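You operate a simulated robot arm through the tools that you are given. There is no shell and no other tool. Be economical: measure what you need, move in short steps, check, and stop when the job is done.

Carry out the task below with a simulated robot arm. There is one attempt and no reset: what you move stays moved.

TASK
Stand the soap bar from the quilt beside the green pad. It goes on the side that lies toward x +0.7, y +0.7 (a direction in the base frame), with about 3 cm between them.
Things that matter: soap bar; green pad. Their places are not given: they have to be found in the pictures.

It is judged by the outcome, as a careful person would: the job done as asked, and still so three seconds after it is handed in. It fails if anything else is knocked over, pushed out of place, dropped, spilled or broken.

THE ROBOT
A 6-joint arm with a two-finger parallel gripper, fixed in place. Base frame: the origin is at the foot of the arm, x ahead of it, y to its left, z up; the work surface is at about z = 70. Lengths are in cm, angles in rad, forces in N, time in s.
With the tool pointing down near the work surface it reaches from about 22 to 62 cm from the base axis. Its first joint turns from -1.152 to 1.152 rad. Payload 2.7 kg.
Tool frame: the origin (TCP) lies between the finger pads and is the grasp point; the fingertips stand 2.3 cm ahead of it; z points along the fingers, y is the line along which they close. The gripper opens to 9.4 cm. The fingers are 3.8 cm wide and 1 cm thick; the gripper's body (5.4 by 9.6 cm) begins 3.9 cm behind the TCP.
Orientation is that of the tool frame in the base frame, as a unit quaternion [w, x, y, z]. With the fingers straight down and closing along the base's y, the tool's x points along the base's -x, its y along +y and its z along -z.

THE INTERFACE
- The arm moves only by the tool move_arm. Its argument "rows" is a list of rows, each a list of 7 numbers: the shift along the base's x, y, z in units of 400 mm (1.0 is 400 mm), then the turn, a rotation vector about the base's x, y, z in units of 180 degrees (1.0 is 180 degrees), then the opening in per cent of the stroke, from 0 (shut) to 100 (fully open). In form: [[tx, ty, tz, wx, wy, wz, hand], ...]. A call has 1 to 12 rows; each row is the pose to reach, as a shift and turn from the pose commanded when the call began. A call with a number of a shift or a turn outside -1 to 1 is refused whole. A row lasts 0.2 s, in which the tool goes at most 5 cm and 0.15 rad; a call with a longer step from one row to the next is refused whole, and so is a gripper value outside its range. A pose out of reach is approached as far as the arm can. The call stops where the force on the tool passes 40 N (or 10 N more than at its start, if that is more) or the arm is blocked; 0.2 s more then pass. The fingers move at their own pace (about 4.5 cm/s each) and stop on an object; they squeeze with about 39 N. The grip force told is the motor's: it shows also when the fingers shut on nothing. Time passes only in rows, and 0.2 s behind the last, so rows that repeat a pose let the fingers close. It gives the time, the measured TCP pose, the force on the tool (base axes), the opening and the grip force at its end, in the units of the frame above (readings bear some noise).
- Cameras (640 x 400 px; columns grow to the right, rows downward): "scene" is fixed at [8.56, -45.67, 138.45]; the picture's right is [0.55, -0.83, 0.00], its down [-0.62, -0.41, -0.67] and it looks along [0.56, 0.37, -0.75] (base axes); focal length 340 px, centre (320, 200). "wrist" rides on the gripper at [-3.9, 0, -4.4] in the tool frame; the picture's right is [0.00, -1.00, 0.00], its down [0.97, 0.00, -0.24] and it looks along [0.24, 0.00, 0.97] (tool axes); focal length 218 px, centre (320, 200).
- camera(camera): a new picture of that camera. No time passes.
- probe_pixels(camera, pixels): for up to 12 pixels [column, row] of the newest picture of that camera ("zoom" is the newest enlarged one), the place [x, y, z] in the base frame of the surface seen there, good to about 0.2 cm. No time passes.
- enlarge(camera, box): a new picture of the part [left, top, right, bottom] of that camera's present view, enlarged. No time passes.
- finish_job(): hands the job in; it is judged then, once.

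Work in short steps. Measure before you move; look again where a grasp or a placing could have gone wrong, and mend it. You have 60 turns and 14 pictures in all, the two below and enlarged ones among them. Open the gripper and draw the arm clear of the work before you hand the job in, unless the task says otherwise; then end with one line.

The tools are called after "Request:" by a JSON object that holds its "name" and its "arguments". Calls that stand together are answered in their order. move_arm: Moves the arm, as the interface text tells. Its arguments: {"type":"object","properties":{"rows":{"type":"array","items":{"type":"array","items":{"type":"number"}}}},"required":["rows"]} The other tools are called the same way: camera (camera) takes a picture; probe_pixels (camera, pixels) gives the place of the surface under pixels of a picture; enlarge (camera, box) takes an enlarged picture of a part of a camera's view; finish_job () hands the job in.

At the start:

```text
clock: 0.0
ee_pos: [44.67, -9.02, 99.11]
tcp_rot: [0.0, 0.0, 1.0, 0.0]
contact_force: [0.3, -0.4, 0.5]
gripper_width: 9.41
grasp_force: 0.2
```

scene: 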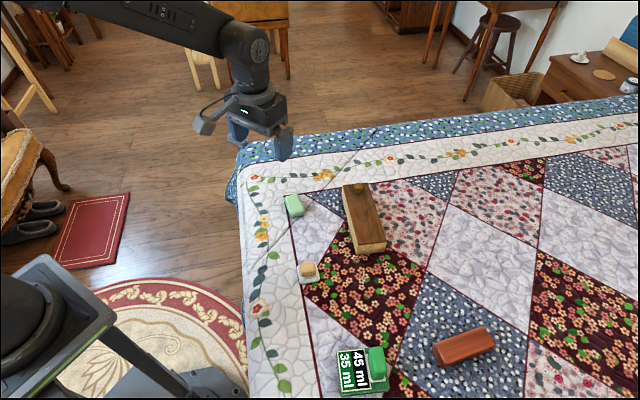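
wrist: 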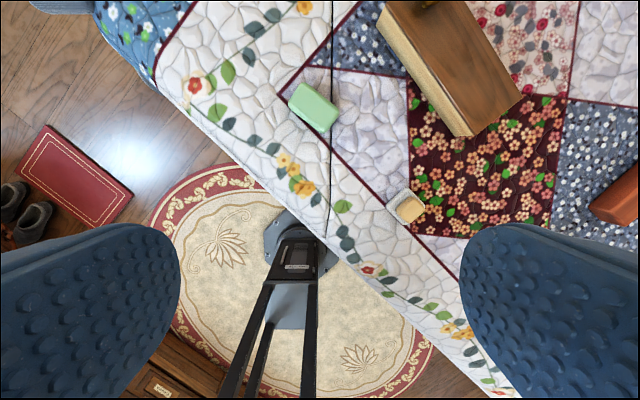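

Several candidates are visible: green block (295,205), small yellow thing on a dish (308,270), green-white labelled item (363,370), red-brown block (463,345). I enlarge to identify them.

Request:
{"name": "enlarge", "arguments": {"camera": "scene", "box": [240, 170, 400, 290]}}

Request:
{"name": "enlarge", "arguments": {"camera": "scene", "box": [310, 300, 510, 400]}}

Request:
{"name": "probe_pixels", "arguments": {"camera": "scene", "pixels": [[294, 205], [308, 268], [304, 280], [350, 370], [377, 358], [380, 388], [463, 340], [368, 245], [357, 188], [320, 320]]}}

```text
3.33 times, centred on (320, 230) of scene
```

zoom: 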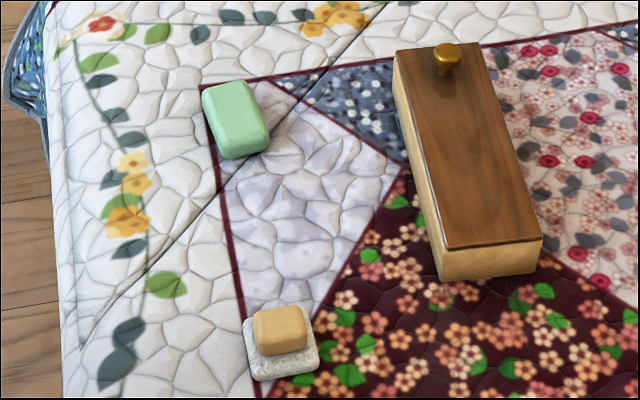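

```text
3.20 times, centred on (410, 350) of scene
```

zoom: 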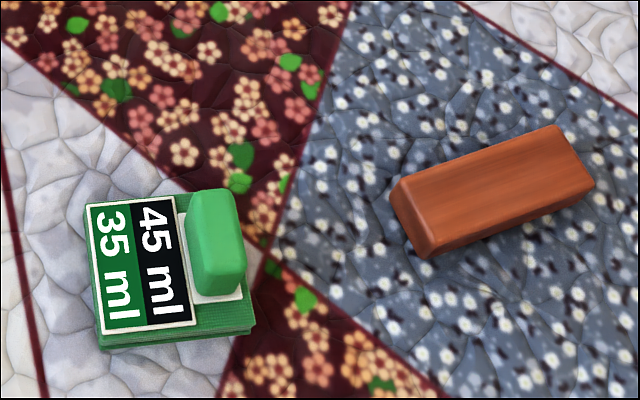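

```text
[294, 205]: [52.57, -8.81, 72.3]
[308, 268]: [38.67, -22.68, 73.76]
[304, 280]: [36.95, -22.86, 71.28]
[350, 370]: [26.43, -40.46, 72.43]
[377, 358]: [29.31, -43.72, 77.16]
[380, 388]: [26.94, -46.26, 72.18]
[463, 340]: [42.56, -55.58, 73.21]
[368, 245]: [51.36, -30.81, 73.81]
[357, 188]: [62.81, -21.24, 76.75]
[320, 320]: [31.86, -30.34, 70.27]
```

The light-green bar lies on the quilt (the soap bar); the labelled green base near (27,-43) is the pad, with another bar on it. I measure the edges of both.

Request:
{"name": "probe_pixels", "arguments": {"camera": "zoom", "pixels": [[88, 204], [102, 338], [102, 348], [250, 322], [250, 332], [182, 198], [244, 290], [195, 200], [215, 192], [215, 290], [150, 175], [235, 195]]}}

Request:
{"name": "probe_pixels", "arguments": {"camera": "scene", "pixels": [[287, 197], [297, 195], [303, 208], [304, 213], [294, 216], [293, 212], [287, 203], [283, 205], [310, 205], [290, 225], [365, 330], [395, 340]]}}

```text
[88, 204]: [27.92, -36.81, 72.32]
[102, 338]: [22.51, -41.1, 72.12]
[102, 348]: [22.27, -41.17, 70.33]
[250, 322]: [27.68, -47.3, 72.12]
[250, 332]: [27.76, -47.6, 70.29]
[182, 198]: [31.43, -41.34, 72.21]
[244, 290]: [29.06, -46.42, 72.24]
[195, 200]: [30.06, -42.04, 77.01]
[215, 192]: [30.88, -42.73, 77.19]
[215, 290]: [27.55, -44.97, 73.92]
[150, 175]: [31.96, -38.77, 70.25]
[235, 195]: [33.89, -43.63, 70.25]
```

```text
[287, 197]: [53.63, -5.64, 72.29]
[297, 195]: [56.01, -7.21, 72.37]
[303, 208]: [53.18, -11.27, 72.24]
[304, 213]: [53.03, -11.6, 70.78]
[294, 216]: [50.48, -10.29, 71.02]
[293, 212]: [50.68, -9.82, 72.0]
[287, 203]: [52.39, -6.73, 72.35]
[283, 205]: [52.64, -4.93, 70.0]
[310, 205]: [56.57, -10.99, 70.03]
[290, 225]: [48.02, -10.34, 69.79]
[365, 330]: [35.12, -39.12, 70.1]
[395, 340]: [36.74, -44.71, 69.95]
```

Soap: centre ≈(53.3,-8.5), top z 72.35, long axis ≈55°. Pad corners ≈(27.9,-36.8),(22.4,-41.1),(27.7,-47.4),(33.2,-43.1), so its +x+y face runs at about -50°. I move above the soap with fingers turned +55°.

Request:
{"name": "move_arm", "arguments": {"rows": [[0.027, 0.0016, -0.045, 0, 0, 0.038, 100], [0.054, 0.003, -0.09, 0, 0, 0.076, 100], [0.081, 0.0047, -0.135, 0, 0, 0.114, 100], [0.108, 0.006, -0.18, 0, 0, 0.153, 100], [0.135, 0.008, -0.225, 0, 0, 0.191, 100], [0.162, 0.0094, -0.27, 0, 0, 0.229, 100], [0.189, 0.011, -0.32, 0, 0, 0.267, 100], [0.216, 0.0125, -0.375, 0, 0, 0.3056, 100], [0.216, 0.0125, -0.375, 0, 0, 0.3056, 100]]}}

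Request:
{"name": "camera", "arguments": {"camera": "wrist"}}

```text
clock: 2.0
ee_pos: [53.07, -8.32, 84.23]
tcp_rot: [0.0, -0.463, 0.887, 0.0]
contact_force: [-0.4, 0.1, 0.1]
gripper_width: 9.38
grasp_force: 0.2
```

```text
9 pictures are left
```

wrist: 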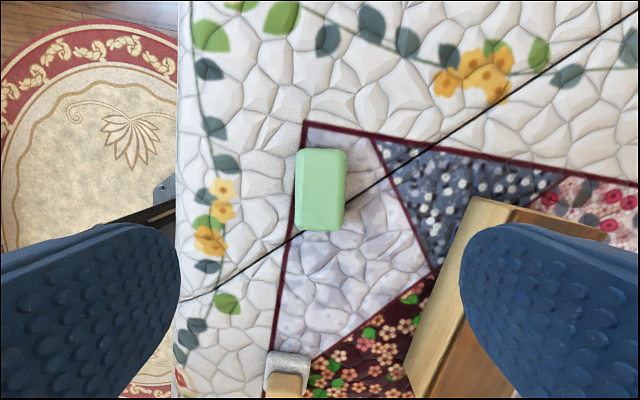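

The soap is nearly aligned with the fingers at (295–347, 148–232). I measure its edges, and the box's nearest corner.

Request:
{"name": "probe_pixels", "arguments": {"camera": "wrist", "pixels": [[298, 190], [345, 190], [322, 151], [321, 226], [321, 190], [476, 200], [440, 300], [300, 155], [344, 224], [297, 225], [344, 155]]}}

```text
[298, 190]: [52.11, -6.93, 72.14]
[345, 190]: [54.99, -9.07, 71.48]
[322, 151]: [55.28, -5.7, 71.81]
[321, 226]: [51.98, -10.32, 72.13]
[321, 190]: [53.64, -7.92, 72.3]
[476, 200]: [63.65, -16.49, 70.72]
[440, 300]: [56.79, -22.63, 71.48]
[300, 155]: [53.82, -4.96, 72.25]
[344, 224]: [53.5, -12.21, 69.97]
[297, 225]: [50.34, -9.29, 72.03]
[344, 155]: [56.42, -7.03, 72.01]
```

Soap centre (53.6,-8.0), 5.8 × 3.7 cm; the box is well clear. I descend to TCP z≈72.7, open.

Request:
{"name": "move_arm", "arguments": {"rows": [[0.0133, 0.008, -0.07, 0, 0, 0, 100], [0.0133, 0.008, -0.14, 0, 0, 0, 100], [0.0133, 0.008, -0.2, 0, 0, 0, 100], [0.0133, 0.008, -0.24, 0, 0, 0, 100], [0.0133, 0.008, -0.265, 0, 0, 0, 100], [0.0133, 0.008, -0.285, 0, 0, 0, 100], [0.0133, 0.008, -0.285, 0, 0, 0, 100]]}}

```text
clock: 3.6
ee_pos: [53.68, -8.11, 72.65]
tcp_rot: [0.0, -0.462, 0.887, 0.001]
contact_force: [0.8, 0.0, -0.4]
gripper_width: 9.39
grasp_force: 0.1
```

In place with no contact; I close on the soap.

Request:
{"name": "move_arm", "arguments": {"rows": [[0, 0, 0, 0, 0, 0, 35], [0, 0, 0, 0, 0, 0, 20], [0, 0, 0, 0, 0, 0, 20], [0, 0, 0, 0, 0, 0, 20], [0, 0, 0, 0, 0, 0, 20], [0, 0, 0, 0, 0, 0, 20]]}}

```text
clock: 5.0
ee_pos: [53.67, -8.2, 72.68]
tcp_rot: [0.001, -0.462, 0.887, 0.0]
contact_force: [-0.1, 0.1, 1.8]
gripper_width: 3.96
grasp_force: 38.6
```

Grip at 3.96 cm, 38.6 N. Lift 13 cm.

Request:
{"name": "move_arm", "arguments": {"rows": [[0, 0, 0.02, 0, 0, 0, 20], [0, 0, 0.06, 0, 0, 0, 20], [0, 0, 0.12, 0, 0, 0, 20], [0, 0, 0.19, 0, 0, 0, 20], [0, 0, 0.26, 0, 0, 0, 20], [0, 0, 0.33, 0, 0, 0, 20]]}}

```text
clock: 6.4
ee_pos: [53.81, -7.8, 85.88]
tcp_rot: [0.0, -0.461, 0.888, 0.0]
contact_force: [-0.7, -0.1, 0.0]
gripper_width: 3.94
grasp_force: 38.9
```

Soap held. I carry it to (34.5,-35.5), about 9.4 cm out from the pad centre along its face normal, turning -16.5° so its long axis is square to the pad's face.

Request:
{"name": "move_arm", "arguments": {"rows": [[-0.024, -0.034, 0, 0, 0, -0.005, 20], [-0.072, -0.102, 0, 0, 0, -0.014, 20], [-0.127, -0.179, 0, 0, 0, -0.024, 20], [-0.185, -0.261, 0, 0, 0, -0.035, 20], [-0.243, -0.343, 0, 0, 0, -0.046, 20], [-0.301, -0.425, 0, 0, 0, -0.057, 20], [-0.359, -0.507, 0, 0, 0, -0.068, 20], [-0.41, -0.579, 0, 0, 0, -0.078, 20], [-0.45, -0.636, 0, 0, 0, -0.086, 20], [-0.475, -0.671, 0, 0, 0, -0.0917, 20], [-0.4825, -0.6815, 0, 0, 0, -0.0917, 20], [-0.4825, -0.6815, 0, 0, 0, -0.0917, 20]]}}

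Request:
{"name": "camera", "arguments": {"camera": "scene"}}

Request:
{"name": "camera", "arguments": {"camera": "wrist"}}

```text
clock: 9.0
ee_pos: [34.29, -35.47, 86.11]
tcp_rot: [0.0, -0.33, 0.944, 0.0]
contact_force: [-0.3, 0.4, -0.7]
gripper_width: 3.95
grasp_force: 38.5
```

```text
8 pictures are left
```

scene: 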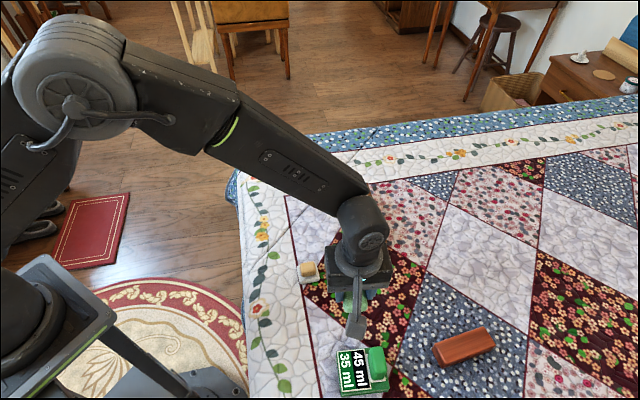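

```text
7 pictures are left
```

wrist: 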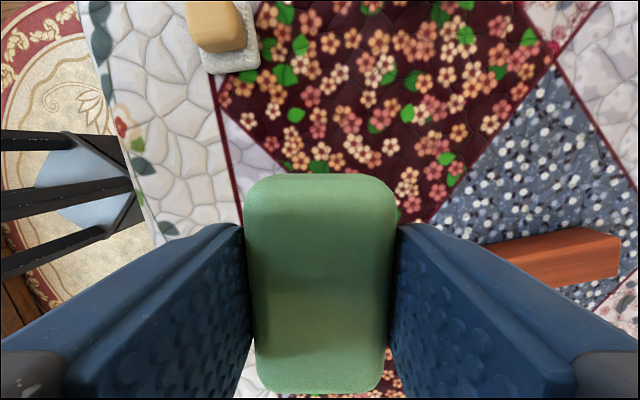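

The soap is aligned. A bracket on the gripper, seen at (355,330), points toward the pad; I check its height for clearance.

Request:
{"name": "probe_pixels", "arguments": {"camera": "scene", "pixels": [[355, 338], [357, 325], [360, 315], [350, 320], [356, 290], [375, 352], [371, 293]]}}

Request:
{"name": "probe_pixels", "arguments": {"camera": "wrist", "pixels": [[320, 180], [320, 388], [320, 300], [255, 300], [386, 300]]}}

```text
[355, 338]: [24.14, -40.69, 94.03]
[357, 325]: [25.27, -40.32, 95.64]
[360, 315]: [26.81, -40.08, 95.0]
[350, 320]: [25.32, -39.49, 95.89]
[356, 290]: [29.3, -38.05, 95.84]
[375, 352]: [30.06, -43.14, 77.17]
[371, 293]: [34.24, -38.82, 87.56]
```

```text
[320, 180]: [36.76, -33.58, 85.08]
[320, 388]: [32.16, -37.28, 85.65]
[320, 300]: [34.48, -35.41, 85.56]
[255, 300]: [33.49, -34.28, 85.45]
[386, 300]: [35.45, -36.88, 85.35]
```

Bracket sits ~8 cm above the TCP, so it will end ~80 against the bar's 77: clear. Soap centre (34.46,-35.43) gives a gap of ~3.1 cm. I lower gently.

Request:
{"name": "move_arm", "arguments": {"rows": [[0, 0, -0.06, 0, 0, 0, 20], [0, 0, -0.13, 0, 0, 0, 20], [0, 0, -0.19, 0, 0, 0, 20], [0, 0, -0.24, 0, 0, 0, 20], [0, 0, -0.28, 0, 0, 0, 20], [0, 0, -0.3, 0, 0, 0, 20], [0, 0, -0.31, 0, 0, 0, 20], [0, 0, -0.315, 0, 0, 0, 20], [0, 0, -0.315, 0, 0, 0, 20]]}}

Request:
{"name": "enlarge", "arguments": {"camera": "scene", "box": [290, 270, 450, 400]}}

```text
clock: 11.0
ee_pos: [34.55, -35.38, 73.27]
tcp_rot: [0.0, -0.329, 0.944, 0.0]
contact_force: [-0.6, 0.3, -0.8]
gripper_width: 3.95
grasp_force: 38.7
```

```text
3.08 times, centred on (370, 335) of scene
```

zoom: 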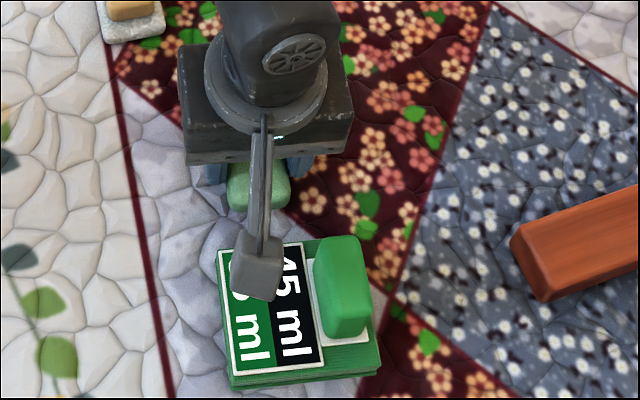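

No contact yet and everything is clear. I lower the last few millimetres.

Request:
{"name": "move_arm", "arguments": {"rows": [[0, 0, -0.004, 0, 0, 0, 20], [0, 0, -0.008, 0, 0, 0, 20], [0, 0, -0.011, 0, 0, 0, 20], [0, 0, -0.011, 0, 0, 0, 20]]}}

```text
clock: 12.0
ee_pos: [34.45, -35.32, 72.84]
tcp_rot: [0.001, -0.329, 0.944, -0.001]
contact_force: [0.0, -0.7, -0.4]
gripper_width: 3.94
grasp_force: 39.5
```

Still no contact force; a little more, in 1 mm steps.

Request:
{"name": "move_arm", "arguments": {"rows": [[0, 0, -0.0025, 0, 0, 0, 20], [0, 0, -0.004, 0, 0, 0, 20], [0, 0, -0.004, 0, 0, 0, 20]]}}

```text
clock: 12.8
ee_pos: [34.52, -35.47, 72.59]
tcp_rot: [0.001, -0.33, 0.944, 0.0]
contact_force: [-0.8, 0.5, 0.4]
gripper_width: 3.92
grasp_force: 38.5
```

Back at pick-up height; one more millimetre, then open slowly.

Request:
{"name": "move_arm", "arguments": {"rows": [[0, 0, -0.003, 0, 0, 0, 20], [0, 0, -0.003, 0, 0, 0, 20], [0, 0, -0.003, 0, 0, 0, 46], [0, 0, -0.003, 0, 0, 0, 55], [0, 0, -0.003, 0, 0, 0, 75], [0, 0, -0.003, 0, 0, 0, 85], [0, 0, -0.003, 0, 0, 0, 85]]}}

```text
clock: 14.4
ee_pos: [34.45, -35.47, 72.54]
tcp_rot: [0.001, -0.33, 0.944, -0.001]
contact_force: [-0.2, 0.1, -0.5]
gripper_width: 8.02
grasp_force: 0.1
```

Released. I rise straight up, then swing away to view the result.

Request:
{"name": "move_arm", "arguments": {"rows": [[0, 0, 0.02, 0, 0, 0, 85], [0, 0, 0.06, 0, 0, 0, 85], [0, 0, 0.13, 0, 0, 0, 85], [0, 0, 0.22, 0, 0, 0, 85], [0, 0, 0.32, 0, 0, 0, 85], [0, 0, 0.42, 0, 0, 0, 85], [0.05, 0.1, 0.45, 0, 0, 0, 85], [0.1, 0.2, 0.48, 0, 0, 0, 85], [0.14, 0.3, 0.5, 0, 0, 0, 85], [0.18, 0.4, 0.5, 0, 0, 0, 85], [0.22, 0.5, 0.5, 0, 0, 0, 85], [0.22, 0.5, 0.5, 0, 0, 0, 85]]}}

Request:
{"name": "camera", "arguments": {"camera": "scene"}}

Request:
{"name": "enlarge", "arguments": {"camera": "scene", "box": [290, 270, 450, 400]}}

```text
clock: 17.0
ee_pos: [43.1, -15.43, 92.6]
tcp_rot: [0.0, -0.33, 0.944, -0.002]
contact_force: [-0.6, 0.2, -0.6]
gripper_width: 7.98
grasp_force: 0.0
```

```text
5 pictures are left
```

scene: 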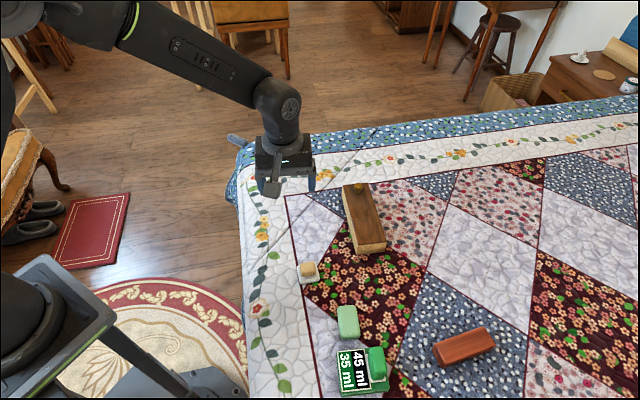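

```text
3.08 times, centred on (370, 335) of scene
```

zoom: 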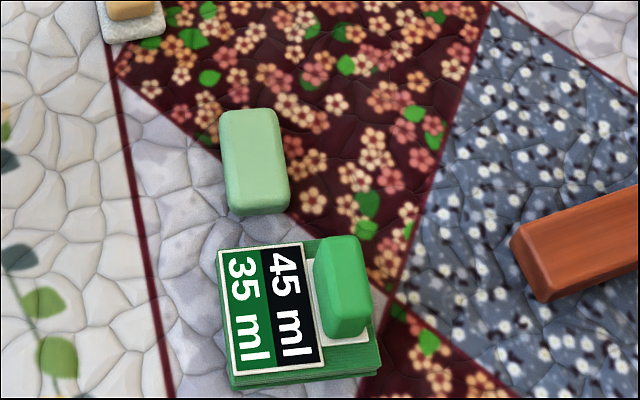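

The soap rests flat beside the pad; I check the gap by measurement.

Request:
{"name": "probe_pixels", "arguments": {"camera": "zoom", "pixels": [[262, 212], [262, 204], [265, 243], [255, 160], [250, 112], [223, 250], [312, 240]]}}

```text
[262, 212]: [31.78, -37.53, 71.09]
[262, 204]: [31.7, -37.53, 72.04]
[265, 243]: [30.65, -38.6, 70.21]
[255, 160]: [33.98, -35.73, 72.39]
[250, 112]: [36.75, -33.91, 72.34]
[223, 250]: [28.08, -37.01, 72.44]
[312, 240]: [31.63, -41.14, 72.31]
```

The gap measures about 2.4–2.5 cm; I regrip to shift it 0.5 cm outward, retracing the same path.

Request:
{"name": "move_arm", "arguments": {"rows": [[-0.04, -0.1, 0, 0, 0, 0, 85], [-0.08, -0.2, 0, 0, 0, 0, 85], [-0.12, -0.3, -0.02, 0, 0, 0, 85], [-0.17, -0.4, -0.05, 0, 0, 0, 85], [-0.22, -0.5, -0.08, 0, 0, 0, 85], [-0.22, -0.5, -0.18, 0, 0, 0, 85], [-0.22, -0.5, -0.28, 0, 0, 0, 85], [-0.22, -0.5, -0.37, 0, 0, 0, 85], [-0.22, -0.5, -0.44, 0, 0, 0, 85], [-0.22, -0.5, -0.48, 0, 0, 0, 85], [-0.22, -0.5, -0.498, 0, 0, 0, 85], [-0.22, -0.5, -0.498, 0, 0, 0, 85]]}}

Request:
{"name": "move_arm", "arguments": {"rows": [[0, 0, 0, 0, 0, 0, 35], [0, 0, 0, 0, 0, 0, 20], [0, 0, 0, 0, 0, 0, 20], [0, 0, 0, 0, 0, 0, 20], [0, 0, 0, 0, 0, 0, 20]]}}

```text
clock: 19.6
ee_pos: [34.32, -35.37, 72.6]
tcp_rot: [0.0, -0.33, 0.944, 0.0]
contact_force: [-0.2, -0.8, 0.4]
gripper_width: 7.99
grasp_force: 0.0
```

```text
clock: 20.8
ee_pos: [34.29, -35.41, 72.6]
tcp_rot: [0.0, -0.33, 0.944, 0.0]
contact_force: [0.1, 0.4, 0.2]
gripper_width: 3.93
grasp_force: 39.0
```

Gripped. Lift 1 cm, shift 0.5 cm along the pad's outward normal, lower, open.

Request:
{"name": "move_arm", "arguments": {"rows": [[0, 0, 0.012, 0, 0, 0, 20], [0, 0, 0.025, 0, 0, 0, 20], [0.005, 0.004, 0.025, 0, 0, 0, 20], [0.01, 0.008, 0.025, 0, 0, 0, 20], [0.01, 0.008, 0.012, 0, 0, 0, 20], [0.01, 0.008, 0.004, 0, 0, 0, 20], [0.01, 0.008, 0.0, 0, 0, 0, 20], [0.01, 0.008, 0.0, 0, 0, 0, 20], [0.01, 0.008, 0.0, 0, 0, 0, 46], [0.01, 0.008, 0.0, 0, 0, 0, 60], [0.01, 0.008, 0, 0, 0, 0, 85], [0.01, 0.008, 0, 0, 0, 0, 85]]}}

Request:
{"name": "move_arm", "arguments": {"rows": [[0, 0, 0.02, 0, 0, 0, 85], [0, 0, 0.06, 0, 0, 0, 85], [0, 0, 0.13, 0, 0, 0, 85], [0, 0, 0.22, 0, 0, 0, 85], [0, 0, 0.32, 0, 0, 0, 85], [0, 0, 0.42, 0, 0, 0, 85], [0.05, 0.1, 0.45, 0, 0, 0, 85], [0.1, 0.2, 0.48, 0, 0, 0, 85], [0.14, 0.3, 0.5, 0, 0, 0, 85], [0.18, 0.4, 0.5, 0, 0, 0, 85], [0.22, 0.5, 0.5, 0, 0, 0, 85], [0.22, 0.5, 0.5, 0, 0, 0, 85]]}}

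Request:
{"name": "enlarge", "arguments": {"camera": "scene", "box": [290, 270, 450, 400]}}

```text
clock: 23.4
ee_pos: [34.8, -35.1, 72.57]
tcp_rot: [0.0, -0.33, 0.944, 0.001]
contact_force: [0.0, 0.5, 0.0]
gripper_width: 8.0
grasp_force: 0.0
```

```text
clock: 26.0
ee_pos: [43.6, -15.25, 92.71]
tcp_rot: [-0.001, -0.33, 0.944, -0.001]
contact_force: [-0.3, 0.2, 0.4]
gripper_width: 8.0
grasp_force: 0.0
```

```text
3.08 times, centred on (370, 335) of scene
```

zoom: 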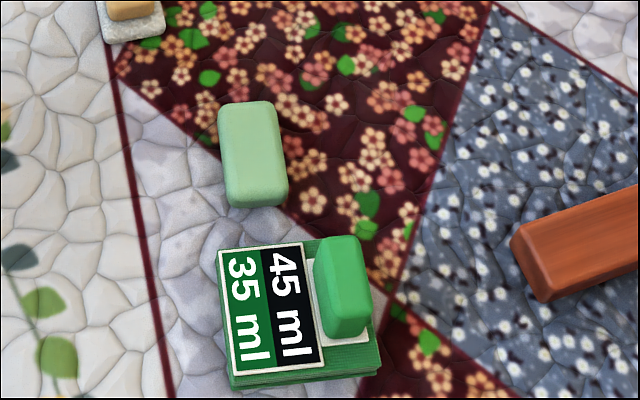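

The soap moved about 0.5 cm outward and rests flat about 3 cm from the pad. Everything else is undisturbed, the gripper is open and the arm is clear, so I hand it in.

Request:
{"name": "finish_job", "arguments": {}}

```text
The job is handed in.
```

The light-green soap bar now lies flat on the quilt, on the +x+y side of the green pad, with an estimated gap of about 3 cm; I took "stand" to mean "place", not set on end.
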